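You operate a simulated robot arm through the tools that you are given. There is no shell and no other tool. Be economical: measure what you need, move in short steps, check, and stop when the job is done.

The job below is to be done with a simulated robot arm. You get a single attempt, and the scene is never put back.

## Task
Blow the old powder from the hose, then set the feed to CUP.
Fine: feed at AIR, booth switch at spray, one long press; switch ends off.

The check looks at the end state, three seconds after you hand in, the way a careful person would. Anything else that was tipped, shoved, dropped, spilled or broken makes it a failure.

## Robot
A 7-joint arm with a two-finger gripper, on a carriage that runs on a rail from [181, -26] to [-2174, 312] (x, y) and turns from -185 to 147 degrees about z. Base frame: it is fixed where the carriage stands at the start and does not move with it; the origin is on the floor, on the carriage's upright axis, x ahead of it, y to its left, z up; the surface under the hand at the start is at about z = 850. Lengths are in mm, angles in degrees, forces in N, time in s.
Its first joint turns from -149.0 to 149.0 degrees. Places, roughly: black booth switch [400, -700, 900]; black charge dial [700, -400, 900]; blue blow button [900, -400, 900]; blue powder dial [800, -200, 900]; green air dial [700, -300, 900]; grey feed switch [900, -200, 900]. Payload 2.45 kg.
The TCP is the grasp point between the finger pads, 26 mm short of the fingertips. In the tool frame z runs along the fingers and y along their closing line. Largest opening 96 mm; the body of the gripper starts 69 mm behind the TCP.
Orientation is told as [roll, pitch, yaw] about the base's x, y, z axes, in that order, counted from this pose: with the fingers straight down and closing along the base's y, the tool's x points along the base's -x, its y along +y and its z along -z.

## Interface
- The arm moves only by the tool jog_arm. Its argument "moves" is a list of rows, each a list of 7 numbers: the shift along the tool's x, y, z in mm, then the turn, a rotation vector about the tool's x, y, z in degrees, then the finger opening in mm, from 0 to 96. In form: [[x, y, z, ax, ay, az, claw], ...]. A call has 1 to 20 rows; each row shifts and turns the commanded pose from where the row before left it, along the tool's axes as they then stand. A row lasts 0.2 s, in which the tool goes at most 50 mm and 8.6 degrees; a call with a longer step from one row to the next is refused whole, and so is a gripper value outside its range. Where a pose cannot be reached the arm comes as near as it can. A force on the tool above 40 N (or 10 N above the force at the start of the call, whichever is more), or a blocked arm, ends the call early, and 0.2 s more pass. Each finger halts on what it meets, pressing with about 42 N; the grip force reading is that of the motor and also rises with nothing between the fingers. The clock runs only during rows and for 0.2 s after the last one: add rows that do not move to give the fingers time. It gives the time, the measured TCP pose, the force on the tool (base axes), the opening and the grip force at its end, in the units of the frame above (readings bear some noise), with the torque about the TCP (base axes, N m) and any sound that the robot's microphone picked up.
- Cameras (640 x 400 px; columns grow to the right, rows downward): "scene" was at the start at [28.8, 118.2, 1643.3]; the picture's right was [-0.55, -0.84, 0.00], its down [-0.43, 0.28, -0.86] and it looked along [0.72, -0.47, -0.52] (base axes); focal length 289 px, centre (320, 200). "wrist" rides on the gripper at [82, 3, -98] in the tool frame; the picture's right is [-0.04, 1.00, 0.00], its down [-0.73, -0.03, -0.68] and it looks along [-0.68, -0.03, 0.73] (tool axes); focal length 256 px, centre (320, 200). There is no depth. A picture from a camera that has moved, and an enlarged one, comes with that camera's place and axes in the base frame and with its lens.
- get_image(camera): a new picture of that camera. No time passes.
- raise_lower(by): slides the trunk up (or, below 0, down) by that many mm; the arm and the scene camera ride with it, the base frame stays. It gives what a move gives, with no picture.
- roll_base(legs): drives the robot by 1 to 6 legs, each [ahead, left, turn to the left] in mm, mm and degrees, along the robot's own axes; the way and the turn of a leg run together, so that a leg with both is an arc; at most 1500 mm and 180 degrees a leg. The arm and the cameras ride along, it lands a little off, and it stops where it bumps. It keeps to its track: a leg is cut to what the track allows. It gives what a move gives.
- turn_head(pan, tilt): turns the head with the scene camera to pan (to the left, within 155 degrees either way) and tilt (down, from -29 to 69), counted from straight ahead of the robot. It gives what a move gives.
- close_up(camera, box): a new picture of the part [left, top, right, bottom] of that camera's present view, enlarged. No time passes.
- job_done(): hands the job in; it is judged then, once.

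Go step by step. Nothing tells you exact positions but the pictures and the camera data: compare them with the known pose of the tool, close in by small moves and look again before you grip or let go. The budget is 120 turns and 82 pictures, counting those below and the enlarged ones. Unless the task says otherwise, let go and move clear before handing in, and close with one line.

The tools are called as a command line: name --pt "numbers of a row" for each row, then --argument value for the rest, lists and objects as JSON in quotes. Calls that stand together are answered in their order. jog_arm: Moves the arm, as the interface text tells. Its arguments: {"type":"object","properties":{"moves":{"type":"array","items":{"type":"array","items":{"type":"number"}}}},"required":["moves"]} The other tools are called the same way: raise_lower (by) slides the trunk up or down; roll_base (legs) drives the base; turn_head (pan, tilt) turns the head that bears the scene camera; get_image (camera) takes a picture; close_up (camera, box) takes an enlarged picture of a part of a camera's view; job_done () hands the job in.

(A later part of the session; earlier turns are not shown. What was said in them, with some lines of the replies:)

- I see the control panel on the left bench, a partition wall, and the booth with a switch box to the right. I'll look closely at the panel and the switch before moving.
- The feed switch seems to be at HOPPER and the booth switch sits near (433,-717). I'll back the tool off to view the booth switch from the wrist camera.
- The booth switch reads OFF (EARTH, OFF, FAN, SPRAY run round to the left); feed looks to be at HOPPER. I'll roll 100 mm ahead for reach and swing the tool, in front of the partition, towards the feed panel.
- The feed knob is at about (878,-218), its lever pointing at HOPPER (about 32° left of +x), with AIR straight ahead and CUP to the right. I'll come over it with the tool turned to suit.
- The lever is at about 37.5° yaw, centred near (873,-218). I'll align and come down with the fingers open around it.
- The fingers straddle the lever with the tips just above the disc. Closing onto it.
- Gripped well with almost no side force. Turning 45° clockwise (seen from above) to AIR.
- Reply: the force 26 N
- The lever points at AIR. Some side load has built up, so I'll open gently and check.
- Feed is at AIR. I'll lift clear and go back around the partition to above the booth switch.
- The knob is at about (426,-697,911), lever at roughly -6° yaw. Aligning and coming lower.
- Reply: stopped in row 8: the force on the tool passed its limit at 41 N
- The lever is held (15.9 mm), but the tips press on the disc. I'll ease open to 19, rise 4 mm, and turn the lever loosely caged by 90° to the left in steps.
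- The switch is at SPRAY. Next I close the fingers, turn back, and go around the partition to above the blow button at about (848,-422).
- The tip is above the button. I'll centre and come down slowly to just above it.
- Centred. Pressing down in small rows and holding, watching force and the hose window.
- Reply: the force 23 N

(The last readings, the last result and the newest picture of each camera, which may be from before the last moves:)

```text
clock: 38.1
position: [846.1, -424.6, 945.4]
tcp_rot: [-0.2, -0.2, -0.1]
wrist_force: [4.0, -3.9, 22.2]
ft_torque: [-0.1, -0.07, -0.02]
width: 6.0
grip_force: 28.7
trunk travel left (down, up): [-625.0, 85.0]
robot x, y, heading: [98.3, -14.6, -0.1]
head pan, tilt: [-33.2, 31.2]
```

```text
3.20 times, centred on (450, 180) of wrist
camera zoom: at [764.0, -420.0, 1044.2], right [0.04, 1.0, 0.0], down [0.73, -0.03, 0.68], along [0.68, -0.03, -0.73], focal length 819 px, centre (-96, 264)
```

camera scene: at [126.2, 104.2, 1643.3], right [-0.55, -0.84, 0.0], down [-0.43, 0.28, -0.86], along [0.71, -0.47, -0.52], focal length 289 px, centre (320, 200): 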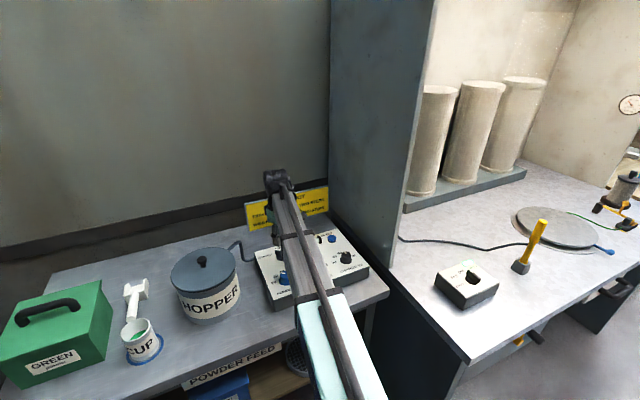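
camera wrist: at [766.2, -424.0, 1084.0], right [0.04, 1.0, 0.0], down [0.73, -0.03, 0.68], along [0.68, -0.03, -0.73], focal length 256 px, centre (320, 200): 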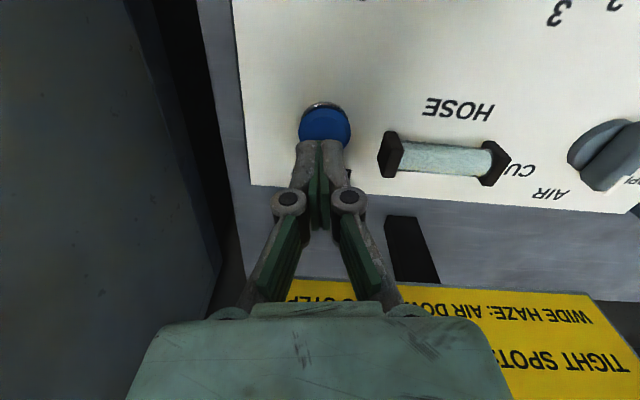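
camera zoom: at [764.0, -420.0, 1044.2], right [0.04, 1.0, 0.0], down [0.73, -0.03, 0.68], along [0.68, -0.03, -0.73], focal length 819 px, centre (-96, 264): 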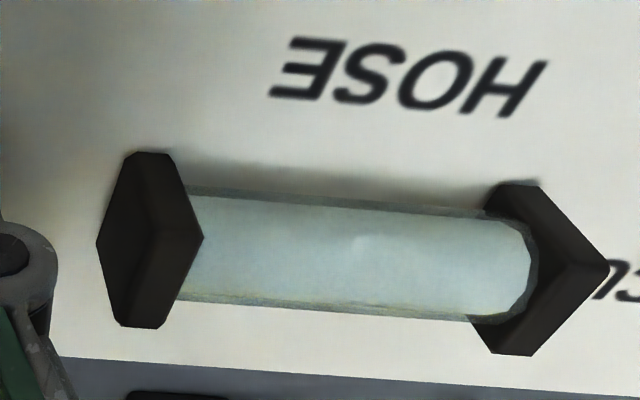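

Button is well in at about 22 N, and the window looks smoother already. Holding for a long press.

jog_arm --pt "0 0 0 0 0 0 0" --pt "0 0 0 0 0 0 0" --pt "0 0 0 0 0 0 0" --pt "0 0 0 0 0 0 0" --pt "0 0 0 0 0 0 0" --pt "0 0 0 0 0 0 0" --pt "0 0 0 0 0 0 0" --pt "0 0 0 0 0 0 0" --pt "0 0 0 0 0 0 0" --pt "0 0 0 0 0 0 0" --pt "0 0 0 0 0 0 0" --pt "0 0 0 0 0 0 0" --pt "0 0 0 0 0 0 0" --pt "0 0 0 0 0 0 0" --pt "0 0 0 0 0 0 0" --pt "0 0 0 0 0 0 0" --pt "0 0 0 0 0 0 0" --pt "0 0 0 0 0 0 0" --pt "0 0 0 0 0 0 0" --pt "0 0 0 0 0 0 0"

close_up --camera "wrist" --box '[350, 120, 550, 240]'

get_image --camera "scene"

```text
clock: 42.3
position: [845.0, -423.2, 946.0]
tcp_rot: [-0.2, -0.1, -0.1]
wrist_force: [3.6, -0.9, 22.3]
ft_torque: [-0.04, -0.06, 0.05]
width: 6.0
grip_force: 29.3
trunk travel left (down, up): [-625.0, 85.0]
robot x, y, heading: [98.3, -13.3, -0.2]
head pan, tilt: [-33.2, 31.2]
```

```text
3.20 times, centred on (450, 180) of wrist
camera zoom: at [763.5, -419.6, 1044.1], right [0.04, 1.0, 0.0], down [0.73, -0.03, 0.68], along [0.68, -0.03, -0.73], focal length 819 px, centre (-96, 264)
```

zoom: 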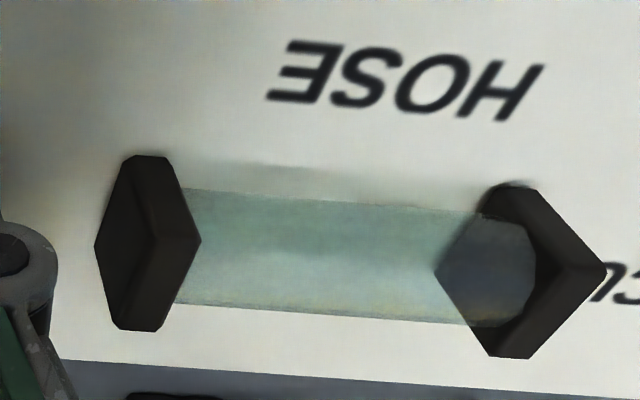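

```text
41 pictures are left
camera scene: at [124.4, 105.2, 1643.3], right [-0.55, -0.84, 0.0], down [-0.43, 0.28, -0.86], along [0.72, -0.47, -0.52], focal length 289 px, centre (320, 200)
```

scene: 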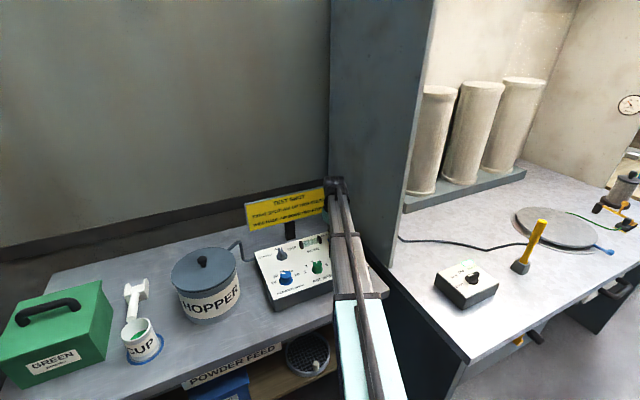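

The white powder is gone: the window is now clear glass. I'll hold a little longer, then release straight up.

jog_arm --pt "0 0 0 0 0 0 0" --pt "0 0 0 0 0 0 0" --pt "0 0 0 0 0 0 0" --pt "0 0 0 0 0 0 0" --pt "0 0 0 0 0 0 0" --pt "0 0 0 0 0 0 0" --pt "0 0 0 0 0 0 0" --pt "0 0 0 0 0 0 0" --pt "0 0 -40 0 0 0 0" --pt "0 0 -40 0 0 0 0" --pt "0 0 -40 0 0 0 0" --pt "0 0 0 0 0 0 0"

get_image --camera "wrist"

close_up --camera "wrist" --box '[280, 80, 480, 200]'

```text
clock: 44.9
position: [846.4, -424.4, 1064.9]
tcp_rot: [-0.3, 0.1, -0.1]
wrist_force: [-0.2, -0.7, -0.2]
ft_torque: [-0.01, 0.0, -0.01]
width: 0.3
grip_force: 28.9
trunk travel left (down, up): [-625.0, 85.0]
robot x, y, heading: [98.3, -15.8, -0.3]
head pan, tilt: [-33.2, 31.2]
```

```text
40 pictures are left
camera wrist: at [764.8, -419.7, 1163.6], right [0.04, 1.0, 0.0], down [0.73, -0.03, 0.68], along [0.68, -0.03, -0.73], focal length 256 px, centre (320, 200)
```

wrist: 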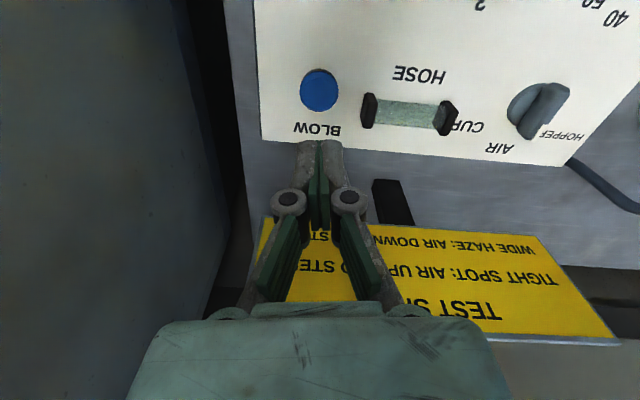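

```text
3.20 times, centred on (380, 140) of wrist
camera zoom: at [764.8, -419.7, 1163.6], right [0.04, 1.0, 0.0], down [0.73, -0.03, 0.68], along [0.68, -0.03, -0.73], focal length 819 px, centre (128, 392)
```

zoom: 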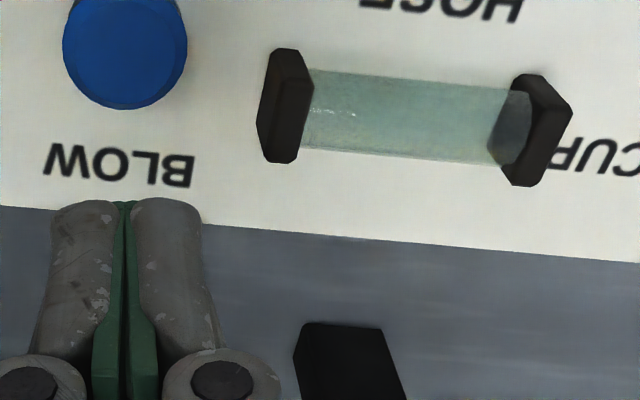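

The hose is clear and the button released. Now back to the booth switch to turn it OFF before touching the feed.

jog_arm --pt "0 0 -35 0 0 0 0" --pt "45 6 -25 0 0 0 0" --pt "45 6 0 0 0 0 0" --pt "45 6 0 0 0 0 0" --pt "45 4 0 0 0 0 0" --pt "45 0 0 0 0 0 0" --pt "40 -10 0 0 0 0 0" --pt "35 -30 0 0 0 0 0" --pt "30 -38 0 0 0 0 0" --pt "20 -42 0 0 0 0 0" --pt "20 -42 0 0 0 0 20" --pt "20 -42 0 0 0 0 44" --pt "17 -42 0 0 0 0 44" --pt "15 -42 0 0 0 0 44" --pt "0 0 0 0 0 0 44"

jog_arm --pt "0 0 0 0 0 -8.4 44" --pt "0 0 0 0 0 -8.4 44" --pt "0 0 0 0 0 -8.4 44" --pt "0 0 0 0 0 -8.4 44" --pt "0 0 0 0 0 -8.4 44" --pt "0 0 0 0 0 -8.4 44" --pt "0 0 0 0 0 -8.4 44" --pt "0 0 0 0 0 -8.4 44" --pt "0 0 0 0 0 -8.4 44" --pt "0 0 0 0 0 -8.4 44" --pt "0 0 0 0 0 0 44"

get_image --camera "wrist"

```text
refused: row 2 steps farther than a row can; nothing moved
```

```text
clock: 47.3
position: [844.6, -424.1, 1063.2]
tcp_rot: [-0.2, 0.2, 83.9]
wrist_force: [-0.2, 0.5, -0.2]
ft_torque: [0.0, 0.0, -0.01]
width: 44.1
grip_force: 0.0
trunk travel left (down, up): [-625.0, 85.0]
robot x, y, heading: [98.1, -14.4, -0.5]
head pan, tilt: [-33.2, 31.2]
```

```text
38 pictures are left
camera wrist: at [834.3, -503.8, 1163.1], right [-0.99, 0.14, 0.0], down [0.1, 0.73, 0.68], along [0.1, 0.67, -0.74], focal length 256 px, centre (320, 200)
```

wrist: 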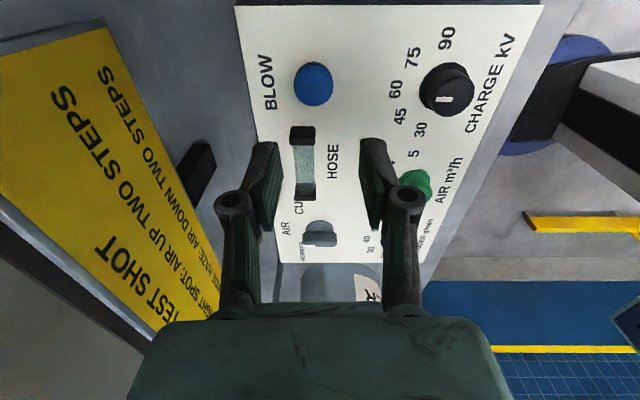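

The travel call was refused (a row too long), and only the turn happened, in place and without contact. I'll now travel with the tool as it stands.

jog_arm --pt "0 0 -40 0 0 0 44" --pt "-5.2 45.8 0 0 0 0 44" --pt "-5.2 45.8 0 0 0 0 44" --pt "-5.2 45.8 0 0 0 0 44" --pt "-5.2 45.8 0 0 0 0 44" --pt "4.7 44.8 0 0 0 0 44" --pt "4.7 44.8 0 0 0 0 44" --pt "41 14.5 0 0 0 0 44" --pt "41 14.5 0 0 0 0 44" --pt "41 14.5 0 0 0 0 44" --pt "41 14.5 0 0 0 0 44" --pt "41 14.5 0 0 0 0 44" --pt "41 14.5 0 0 0 0 44" --pt "41 14.5 0 0 0 0 44" --pt "41 14.5 0 0 0 0 44" --pt "0 0 45 0 0 0 44" --pt "0 0 45 0 0 0 44" --pt "0 0 30 0 0 0 44" --pt "0 0 0 0 0 0 44"

get_image --camera "wrist"

close_up --camera "wrist" --box '[240, 90, 400, 210]'

```text
clock: 51.3
position: [427.2, -698.2, 982.3]
tcp_rot: [-0.1, 0.2, 83.9]
wrist_force: [0.4, 0.2, 1.2]
ft_torque: [0.0, -0.01, 0.02]
width: 43.8
grip_force: 0.1
trunk travel left (down, up): [-625.0, 85.0]
robot x, y, heading: [97.1, -15.9, -0.1]
head pan, tilt: [-33.2, 31.2]
```

```text
37 pictures are left
camera wrist: at [416.2, -778.7, 1080.8], right [-0.99, 0.15, 0.0], down [0.11, 0.73, 0.68], along [0.1, 0.67, -0.74], focal length 256 px, centre (320, 200)
```

wrist: 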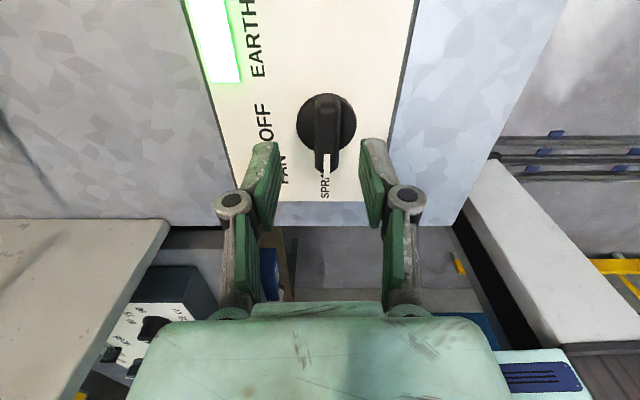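

```text
3.33 times, centred on (320, 150) of wrist
camera zoom: at [416.2, -778.7, 1080.8], right [-0.99, 0.15, 0.0], down [0.11, 0.73, 0.68], along [0.1, 0.67, -0.74], focal length 853 px, centre (320, 367)
```

zoom: 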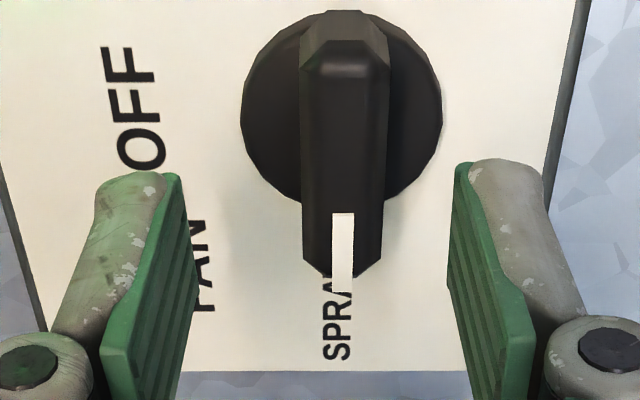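

jog_arm --pt "0 3.5 15 0 0 0 44" --pt "0 0 12 0 0 0 44" --pt "0 0 8 0 0 0 44" --pt "0 0 0 0 0 0 28" --pt "0 0 0 0 0 0 18" --pt "0 0 0 0 0 0 18"

close_up --camera "wrist" --box '[220, 90, 420, 240]'

```text
clock: 52.7
position: [422.4, -698.9, 947.2]
tcp_rot: [-0.1, 0.2, 84.0]
wrist_force: [1.6, -1.5, 1.8]
ft_torque: [0.01, -0.05, -0.01]
width: 19.0
grip_force: 0.1
trunk travel left (down, up): [-625.0, 85.0]
robot x, y, heading: [98.9, -13.3, -0.1]
head pan, tilt: [-33.2, 31.2]
```

```text
2.67 times, centred on (320, 165) of wrist
camera zoom: at [410.8, -778.4, 1047.9], right [-0.99, 0.15, 0.0], down [0.11, 0.73, 0.68], along [0.1, 0.67, -0.74], focal length 683 px, centre (320, 293)
```

zoom: 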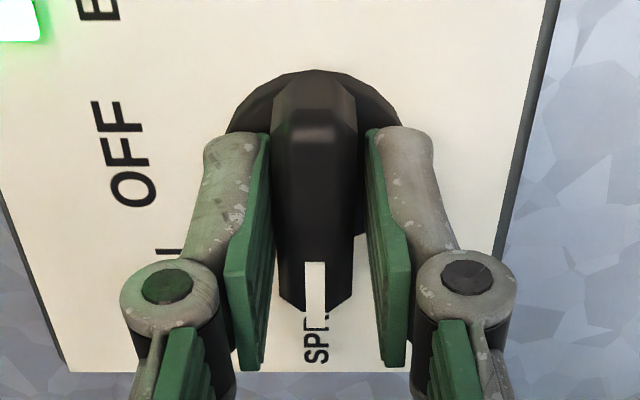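

Caged again. Turning 90° back to OFF, then squeezing to align.

jog_arm --pt "0 0 0 0 0 8 18" --pt "0 0 0 0 0 8 18" --pt "0 0 0 0 0 8 18" --pt "0 0 0 0 0 8 18" --pt "0 0 0 0 0 8 18" --pt "0 0 0 0 0 8 18" --pt "0 0 0 0 0 8 18" --pt "0 0 0 0 0 8 18" --pt "0 0 0 0 0 8 18" --pt "0 0 0 0 0 8 18" --pt "0 0 0 0 0 8 18" --pt "0 0 0 0 0 2 18" --pt "0 0 0 0 0 0 12" --pt "0 0 0 0 0 0 12" --pt "0 0 0 0 0 0 12"

close_up --camera "wrist" --box '[220, 90, 420, 240]'

```text
clock: 55.9
position: [421.9, -696.7, 949.8]
tcp_rot: [0.0, -0.1, -6.1]
wrist_force: [-0.4, 7.2, -4.0]
ft_torque: [0.19, -0.15, -0.01]
width: 15.9
grip_force: 42.1
trunk travel left (down, up): [-625.0, 85.0]
robot x, y, heading: [96.1, -12.4, -0.2]
head pan, tilt: [-33.2, 31.2]
```

```text
2.67 times, centred on (320, 165) of wrist
camera zoom: at [341.9, -684.6, 1048.3], right [0.15, 0.99, 0.0], down [0.73, -0.11, 0.68], along [0.67, -0.1, -0.73], focal length 683 px, centre (320, 293)
```

zoom: 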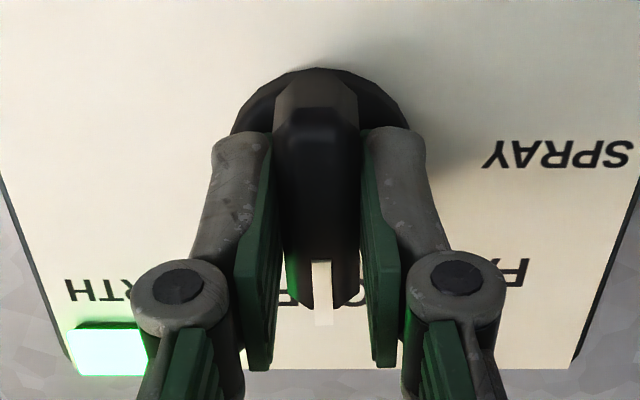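

Lever is at OFF. Opening and lifting to verify.

jog_arm --pt "0 0 0 0 0 0 26" --pt "0 0 0 0 0 0 44" --pt "0 0 -45 0 0 0 44" --pt "0 0 -45 0 0 0 44" --pt "0 0 -45 0 0 0 44" --pt "0 0 -40 0 0 0 44" --pt "0 0 0 0 0 0 44"

get_image --camera "wrist"

close_up --camera "wrist" --box '[240, 0, 400, 140]'

```text
clock: 57.5
position: [421.5, -698.8, 1126.3]
tcp_rot: [-0.1, -0.1, -6.1]
wrist_force: [0.7, 0.9, -1.0]
ft_torque: [0.01, 0.01, -0.01]
width: 44.3
grip_force: 0.1
trunk travel left (down, up): [-625.0, 85.0]
robot x, y, heading: [95.7, -14.7, -0.0]
head pan, tilt: [-33.2, 31.2]
```

```text
33 pictures are left
camera wrist: at [341.0, -685.7, 1224.2], right [0.15, 0.99, 0.0], down [0.73, -0.11, 0.68], along [0.67, -0.1, -0.73], focal length 256 px, centre (320, 200)
```

wrist: 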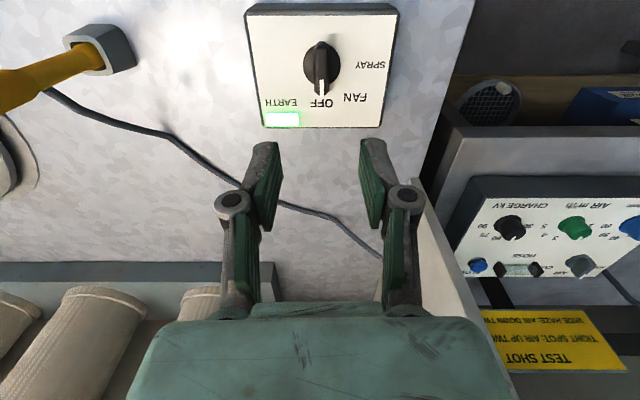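

```text
2.86 times, centred on (320, 70) of wrist
camera zoom: at [341.0, -685.7, 1224.2], right [0.15, 0.99, 0.0], down [0.73, -0.11, 0.68], along [0.67, -0.1, -0.73], focal length 731 px, centre (320, 571)
```

zoom: 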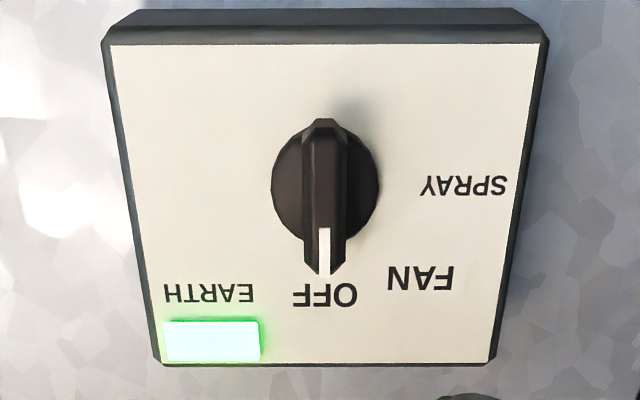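

The switch is at OFF. Now back to the feed knob at about (870,-217) to set CUP.

jog_arm --pt "-5.2 45.8 0 0 0 0 44" --pt "-5.2 45.8 0 0 0 0 44" --pt "-5.2 45.8 0 0 0 0 44" --pt "-5.2 45.8 0 0 0 0 44" --pt "-5.2 45.8 0 0 0 0 44" --pt "-5.2 45.8 0 0 0 0 44" --pt "-16.2 36.9 0 0 0 0 44" --pt "-16.2 36.9 0 0 0 0 44" --pt "-16.2 36.9 0 0 0 0 44" --pt "-16.2 36.9 0 0 0 0 44" --pt "-16.2 36.9 0 0 0 0 44" --pt "-16.2 36.9 0 0 0 0 44" --pt "-44.75 4.7 0 0 0 0 44" --pt "-44.75 4.7 0 0 0 0 44" --pt "-44.75 4.7 0 0 0 0 44" --pt "-44.75 4.7 0 0 0 0 44" --pt "-44.75 4.7 0 0 0 0 44" --pt "-44.75 4.7 0 0 0 0 44" --pt "0 0 0 0 0 1.4 44"

jog_arm --pt "0 0 45 0 0 0 44" --pt "0 0 45 0 0 0 44" --pt "0 0 45 0 0 0 44" --pt "0 0 0 0 0 0 44"

close_up --camera "wrist" --box '[230, 80, 430, 220]'

```text
clock: 61.5
position: [872.0, -217.0, 1123.8]
tcp_rot: [-0.3, -0.1, -7.5]
wrist_force: [1.3, 0.8, 0.5]
ft_torque: [-0.02, 0.03, 0.04]
width: 44.2
grip_force: 0.1
trunk travel left (down, up): [-625.0, 85.0]
robot x, y, heading: [98.0, -15.7, -0.0]
head pan, tilt: [-33.2, 31.2]
```

```text
clock: 62.5
position: [874.2, -214.1, 988.7]
tcp_rot: [-0.2, -0.1, -7.5]
wrist_force: [0.1, -0.1, -0.3]
ft_torque: [0.0, -0.02, 0.02]
width: 44.1
grip_force: 0.1
trunk travel left (down, up): [-625.0, 85.0]
robot x, y, heading: [96.8, -11.3, -0.2]
head pan, tilt: [-33.2, 31.2]
```

```text
2.86 times, centred on (330, 150) of wrist
camera zoom: at [793.6, -200.4, 1087.7], right [0.17, 0.99, 0.0], down [0.72, -0.12, 0.68], along [0.67, -0.12, -0.73], focal length 731 px, centre (291, 343)
```

zoom: 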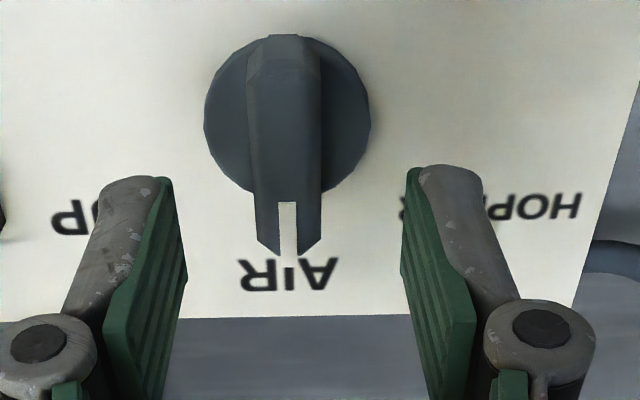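

jog_arm --pt "1 -1 15 0 0 0 44" --pt "0 0 12 0 0 0 44" --pt "0 0 8 0 0 0 44" --pt "0 0 0 0 0 0 28" --pt "0 0 0 0 0 0 18" --pt "0 0 0 0 0 0 18"

close_up --camera "wrist" --box '[220, 90, 420, 240]'

```text
clock: 63.9
position: [872.6, -217.6, 953.4]
tcp_rot: [-0.3, -0.1, -7.4]
wrist_force: [-1.0, 1.7, -0.6]
ft_torque: [0.06, 0.0, -0.01]
width: 19.5
grip_force: 0.9
trunk travel left (down, up): [-625.0, 85.0]
robot x, y, heading: [98.2, -10.0, -0.2]
head pan, tilt: [-33.2, 31.2]
```

```text
2.67 times, centred on (320, 165) of wrist
camera zoom: at [791.9, -203.3, 1052.0], right [0.17, 0.99, 0.0], down [0.72, -0.12, 0.68], along [0.67, -0.12, -0.73], focal length 683 px, centre (320, 293)
```

zoom: 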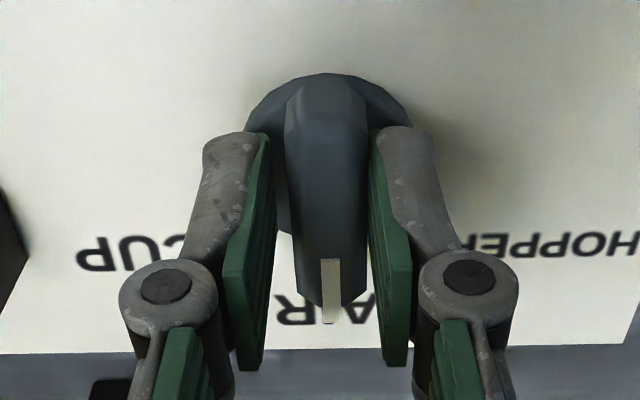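

jog_arm --pt "0 1.5 0 0 0 0 18" --pt "0 0 0 0 0 8 18" --pt "0 0 0 0 0 8 18" --pt "0 0 0 0 0 8 18" --pt "0 0 0 0 0 8 18" --pt "0 0 0 0 0 8 18" --pt "0 0 0 0 0 5 18" --pt "0 0 0 0 0 0 12" --pt "0 0 0 0 0 0 12" --pt "0 0 0 0 0 0 12"

get_image --camera "wrist"

```text
clock: 66.1
position: [872.6, -216.4, 952.1]
tcp_rot: [0.1, -0.1, -52.6]
wrist_force: [10.5, 8.4, 4.4]
ft_torque: [0.32, -0.24, -0.02]
width: 20.8
grip_force: 6.5
trunk travel left (down, up): [-625.0, 85.0]
robot x, y, heading: [95.0, -16.1, -0.0]
head pan, tilt: [-33.2, 31.2]
```

```text
29 pictures are left
camera wrist: at [826.1, -148.7, 1051.4], right [0.82, 0.58, 0.0], down [0.42, -0.6, 0.68], along [0.39, -0.56, -0.73], focal length 256 px, centre (320, 200)
```

wrist: 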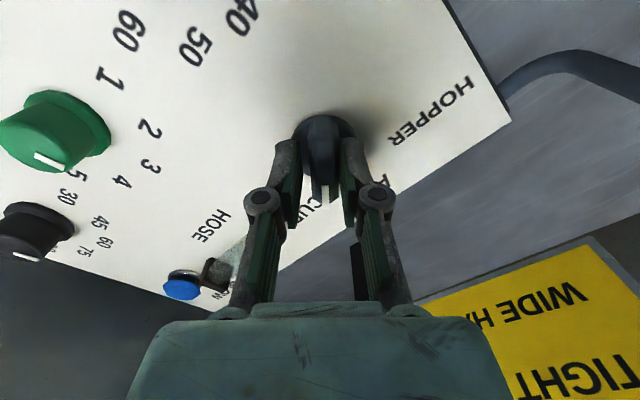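

jog_arm --pt "0 2 0 0 0 0 12" --pt "0 0 0 0 0 0 10" --pt "0 0 0 0 0 0 10" --pt "0 0 0 0 0 0 10"

jog_arm --pt "0 0 0 0 0 0 28" --pt "0 0 0 0 0 0 44" --pt "0 0 -45 0 0 0 44" --pt "0 0 -45 0 0 0 44" --pt "0 0 0 0 0 0 44"

get_image --camera "wrist"

close_up --camera "wrist" --box '[220, 30, 420, 170]'

```text
clock: 67.1
position: [874.4, -214.2, 952.9]
tcp_rot: [-0.1, -0.1, -52.5]
wrist_force: [6.2, 8.2, 3.2]
ft_torque: [0.28, -0.16, 0.04]
width: 17.0
grip_force: 5.5
trunk travel left (down, up): [-625.0, 85.0]
robot x, y, heading: [95.9, -14.5, -0.0]
head pan, tilt: [-33.2, 31.2]
```

```text
clock: 68.3
position: [873.0, -215.8, 1044.9]
tcp_rot: [-0.1, -0.1, -52.6]
wrist_force: [0.6, 0.2, 0.6]
ft_torque: [0.0, 0.0, 0.0]
width: 44.0
grip_force: 0.1
trunk travel left (down, up): [-625.0, 85.0]
robot x, y, heading: [97.4, -15.3, -0.4]
head pan, tilt: [-33.2, 31.2]
```

```text
28 pictures are left
camera wrist: at [826.6, -147.7, 1143.3], right [0.82, 0.58, 0.0], down [0.42, -0.6, 0.68], along [0.39, -0.56, -0.73], focal length 256 px, centre (320, 200)
```

wrist: 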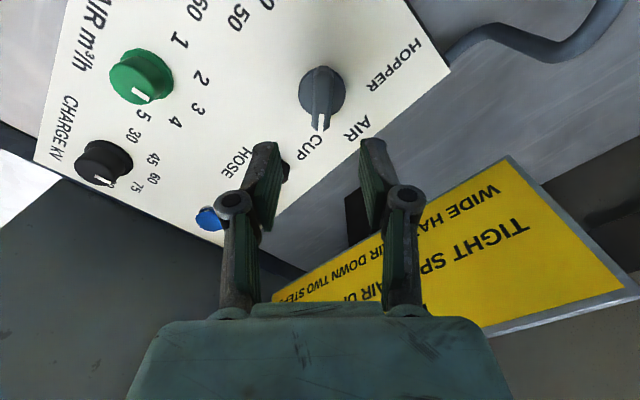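

```text
2.86 times, centred on (320, 100) of wrist
camera zoom: at [826.6, -147.7, 1143.3], right [0.82, 0.58, 0.0], down [0.42, -0.6, 0.68], along [0.39, -0.56, -0.73], focal length 731 px, centre (320, 486)
```

zoom: 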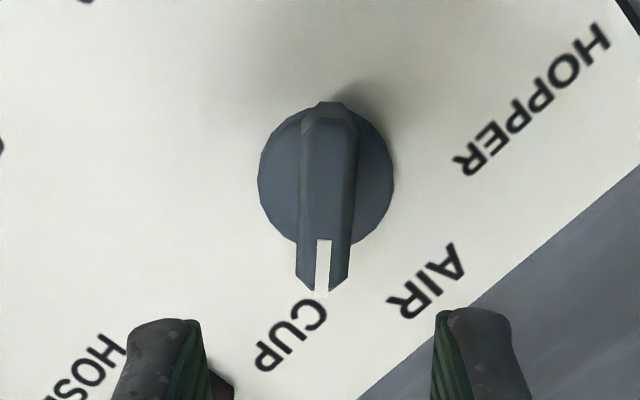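

The feed points at CUP. I'll lift, retreat, and take a final look at everything.

jog_arm --pt "0 0 -45 0 0 0 44" --pt "0 0 -45 0 0 -8 44" --pt "0 0 0 0 0 -8 44" --pt "0 0 0 0 0 -8 44" --pt "0 0 0 0 0 -8 44" --pt "0 0 0 0 0 -8 44" --pt "0 0 0 0 0 -8 44" --pt "0 0 0 0 0 -4.5 44" --pt "45 0 0 0 0 0 44" --pt "45 0 0 0 0 0 44" --pt "45 0 0 0 0 0 44" --pt "45 -20 0 0 0 0 44" --pt "20 -45 0 0 0 0 44" --pt "20 -45 0 0 0 0 44" --pt "20 -45 0 0 0 0 44" --pt "20 -45 0 0 0 0 44" --pt "0 -45 0 0 0 0 44" --pt "0 0 0 0 0 0 44"

get_image --camera "scene"

close_up --camera "scene" --box '[230, 200, 390, 310]'

get_image --camera "wrist"

```text
clock: 72.1
position: [613.9, -461.0, 1135.5]
tcp_rot: [-0.2, 0.0, 0.1]
wrist_force: [-0.1, -0.5, 0.4]
ft_torque: [0.01, 0.01, -0.01]
width: 44.2
grip_force: 0.0
trunk travel left (down, up): [-625.0, 85.0]
robot x, y, heading: [94.8, -13.2, -0.3]
head pan, tilt: [-33.2, 31.2]
```

```text
26 pictures are left
camera scene: at [126.3, 103.7, 1643.3], right [-0.55, -0.84, 0.0], down [-0.43, 0.28, -0.86], along [0.71, -0.47, -0.52], focal length 289 px, centre (320, 200)
```

scene: 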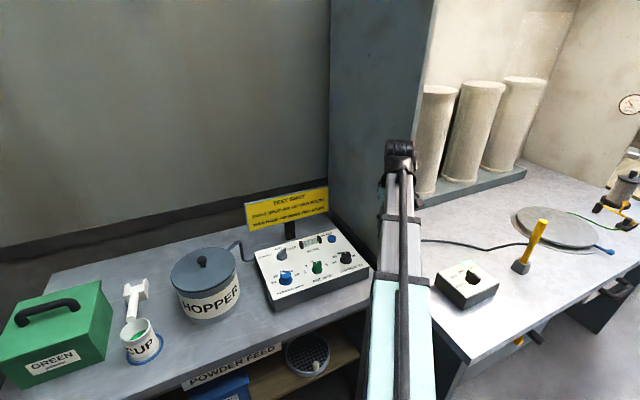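

```text
3.64 times, centred on (310, 255) of scene
camera zoom: at [126.3, 103.7, 1643.3], right [-0.55, -0.84, 0.0], down [-0.43, 0.28, -0.86], along [0.71, -0.47, -0.52], focal length 1049 px, centre (356, 0)
```

zoom: 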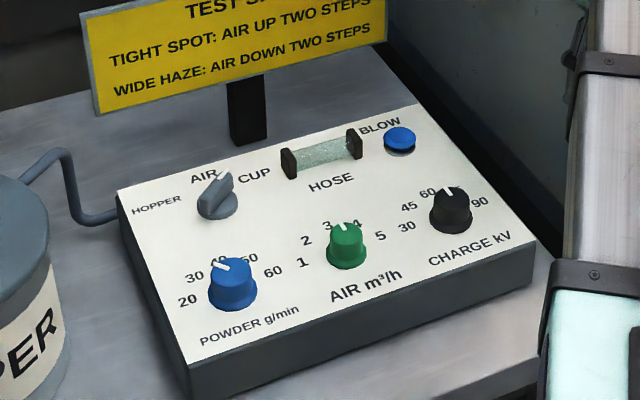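

```text
24 pictures are left
camera wrist: at [532.2, -458.0, 1235.0], right [0.04, 1.0, 0.0], down [0.73, -0.03, 0.68], along [0.68, -0.03, -0.73], focal length 256 px, centre (320, 200)
```

wrist: 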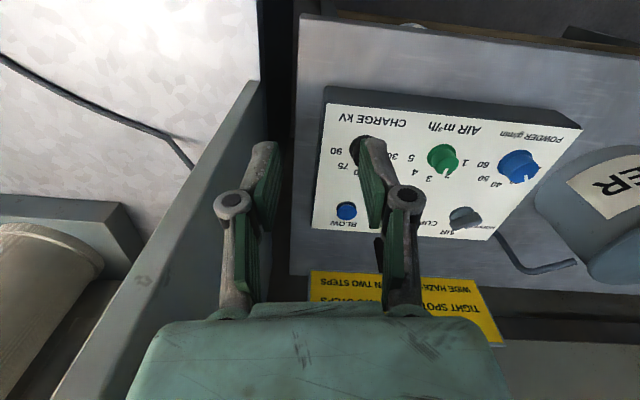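

close_up --camera "scene" --box '[270, 225, 340, 270]'

close_up --camera "scene" --box '[425, 250, 505, 315]'

```text
8.89 times, centred on (305, 248) of scene
camera zoom: at [126.3, 103.7, 1643.3], right [-0.55, -0.84, 0.0], down [-0.43, 0.28, -0.86], along [0.71, -0.47, -0.52], focal length 2565 px, centre (453, -222)
```

zoom: 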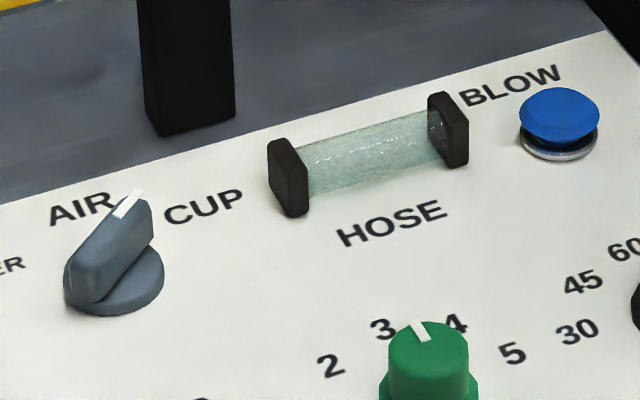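

```text
6.15 times, centred on (465, 282) of scene
camera zoom: at [126.3, 103.7, 1643.3], right [-0.55, -0.84, 0.0], down [-0.43, 0.28, -0.86], along [0.71, -0.47, -0.52], focal length 1776 px, centre (-572, -308)
```

zoom: 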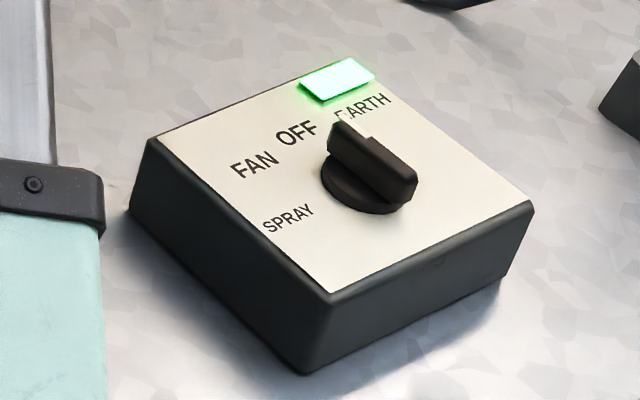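

The hose glass is clear, the feed points at CUP, and the booth switch is at OFF. The dials and the other items are untouched and the arm is clear, so I'm handing in.

job_done

```text
The job is handed in.
```

The old powder was blown out of the hose with one long press (feed at AIR, booth switch at SPRAY). The booth switch is back at OFF and the feed is set to CUP.
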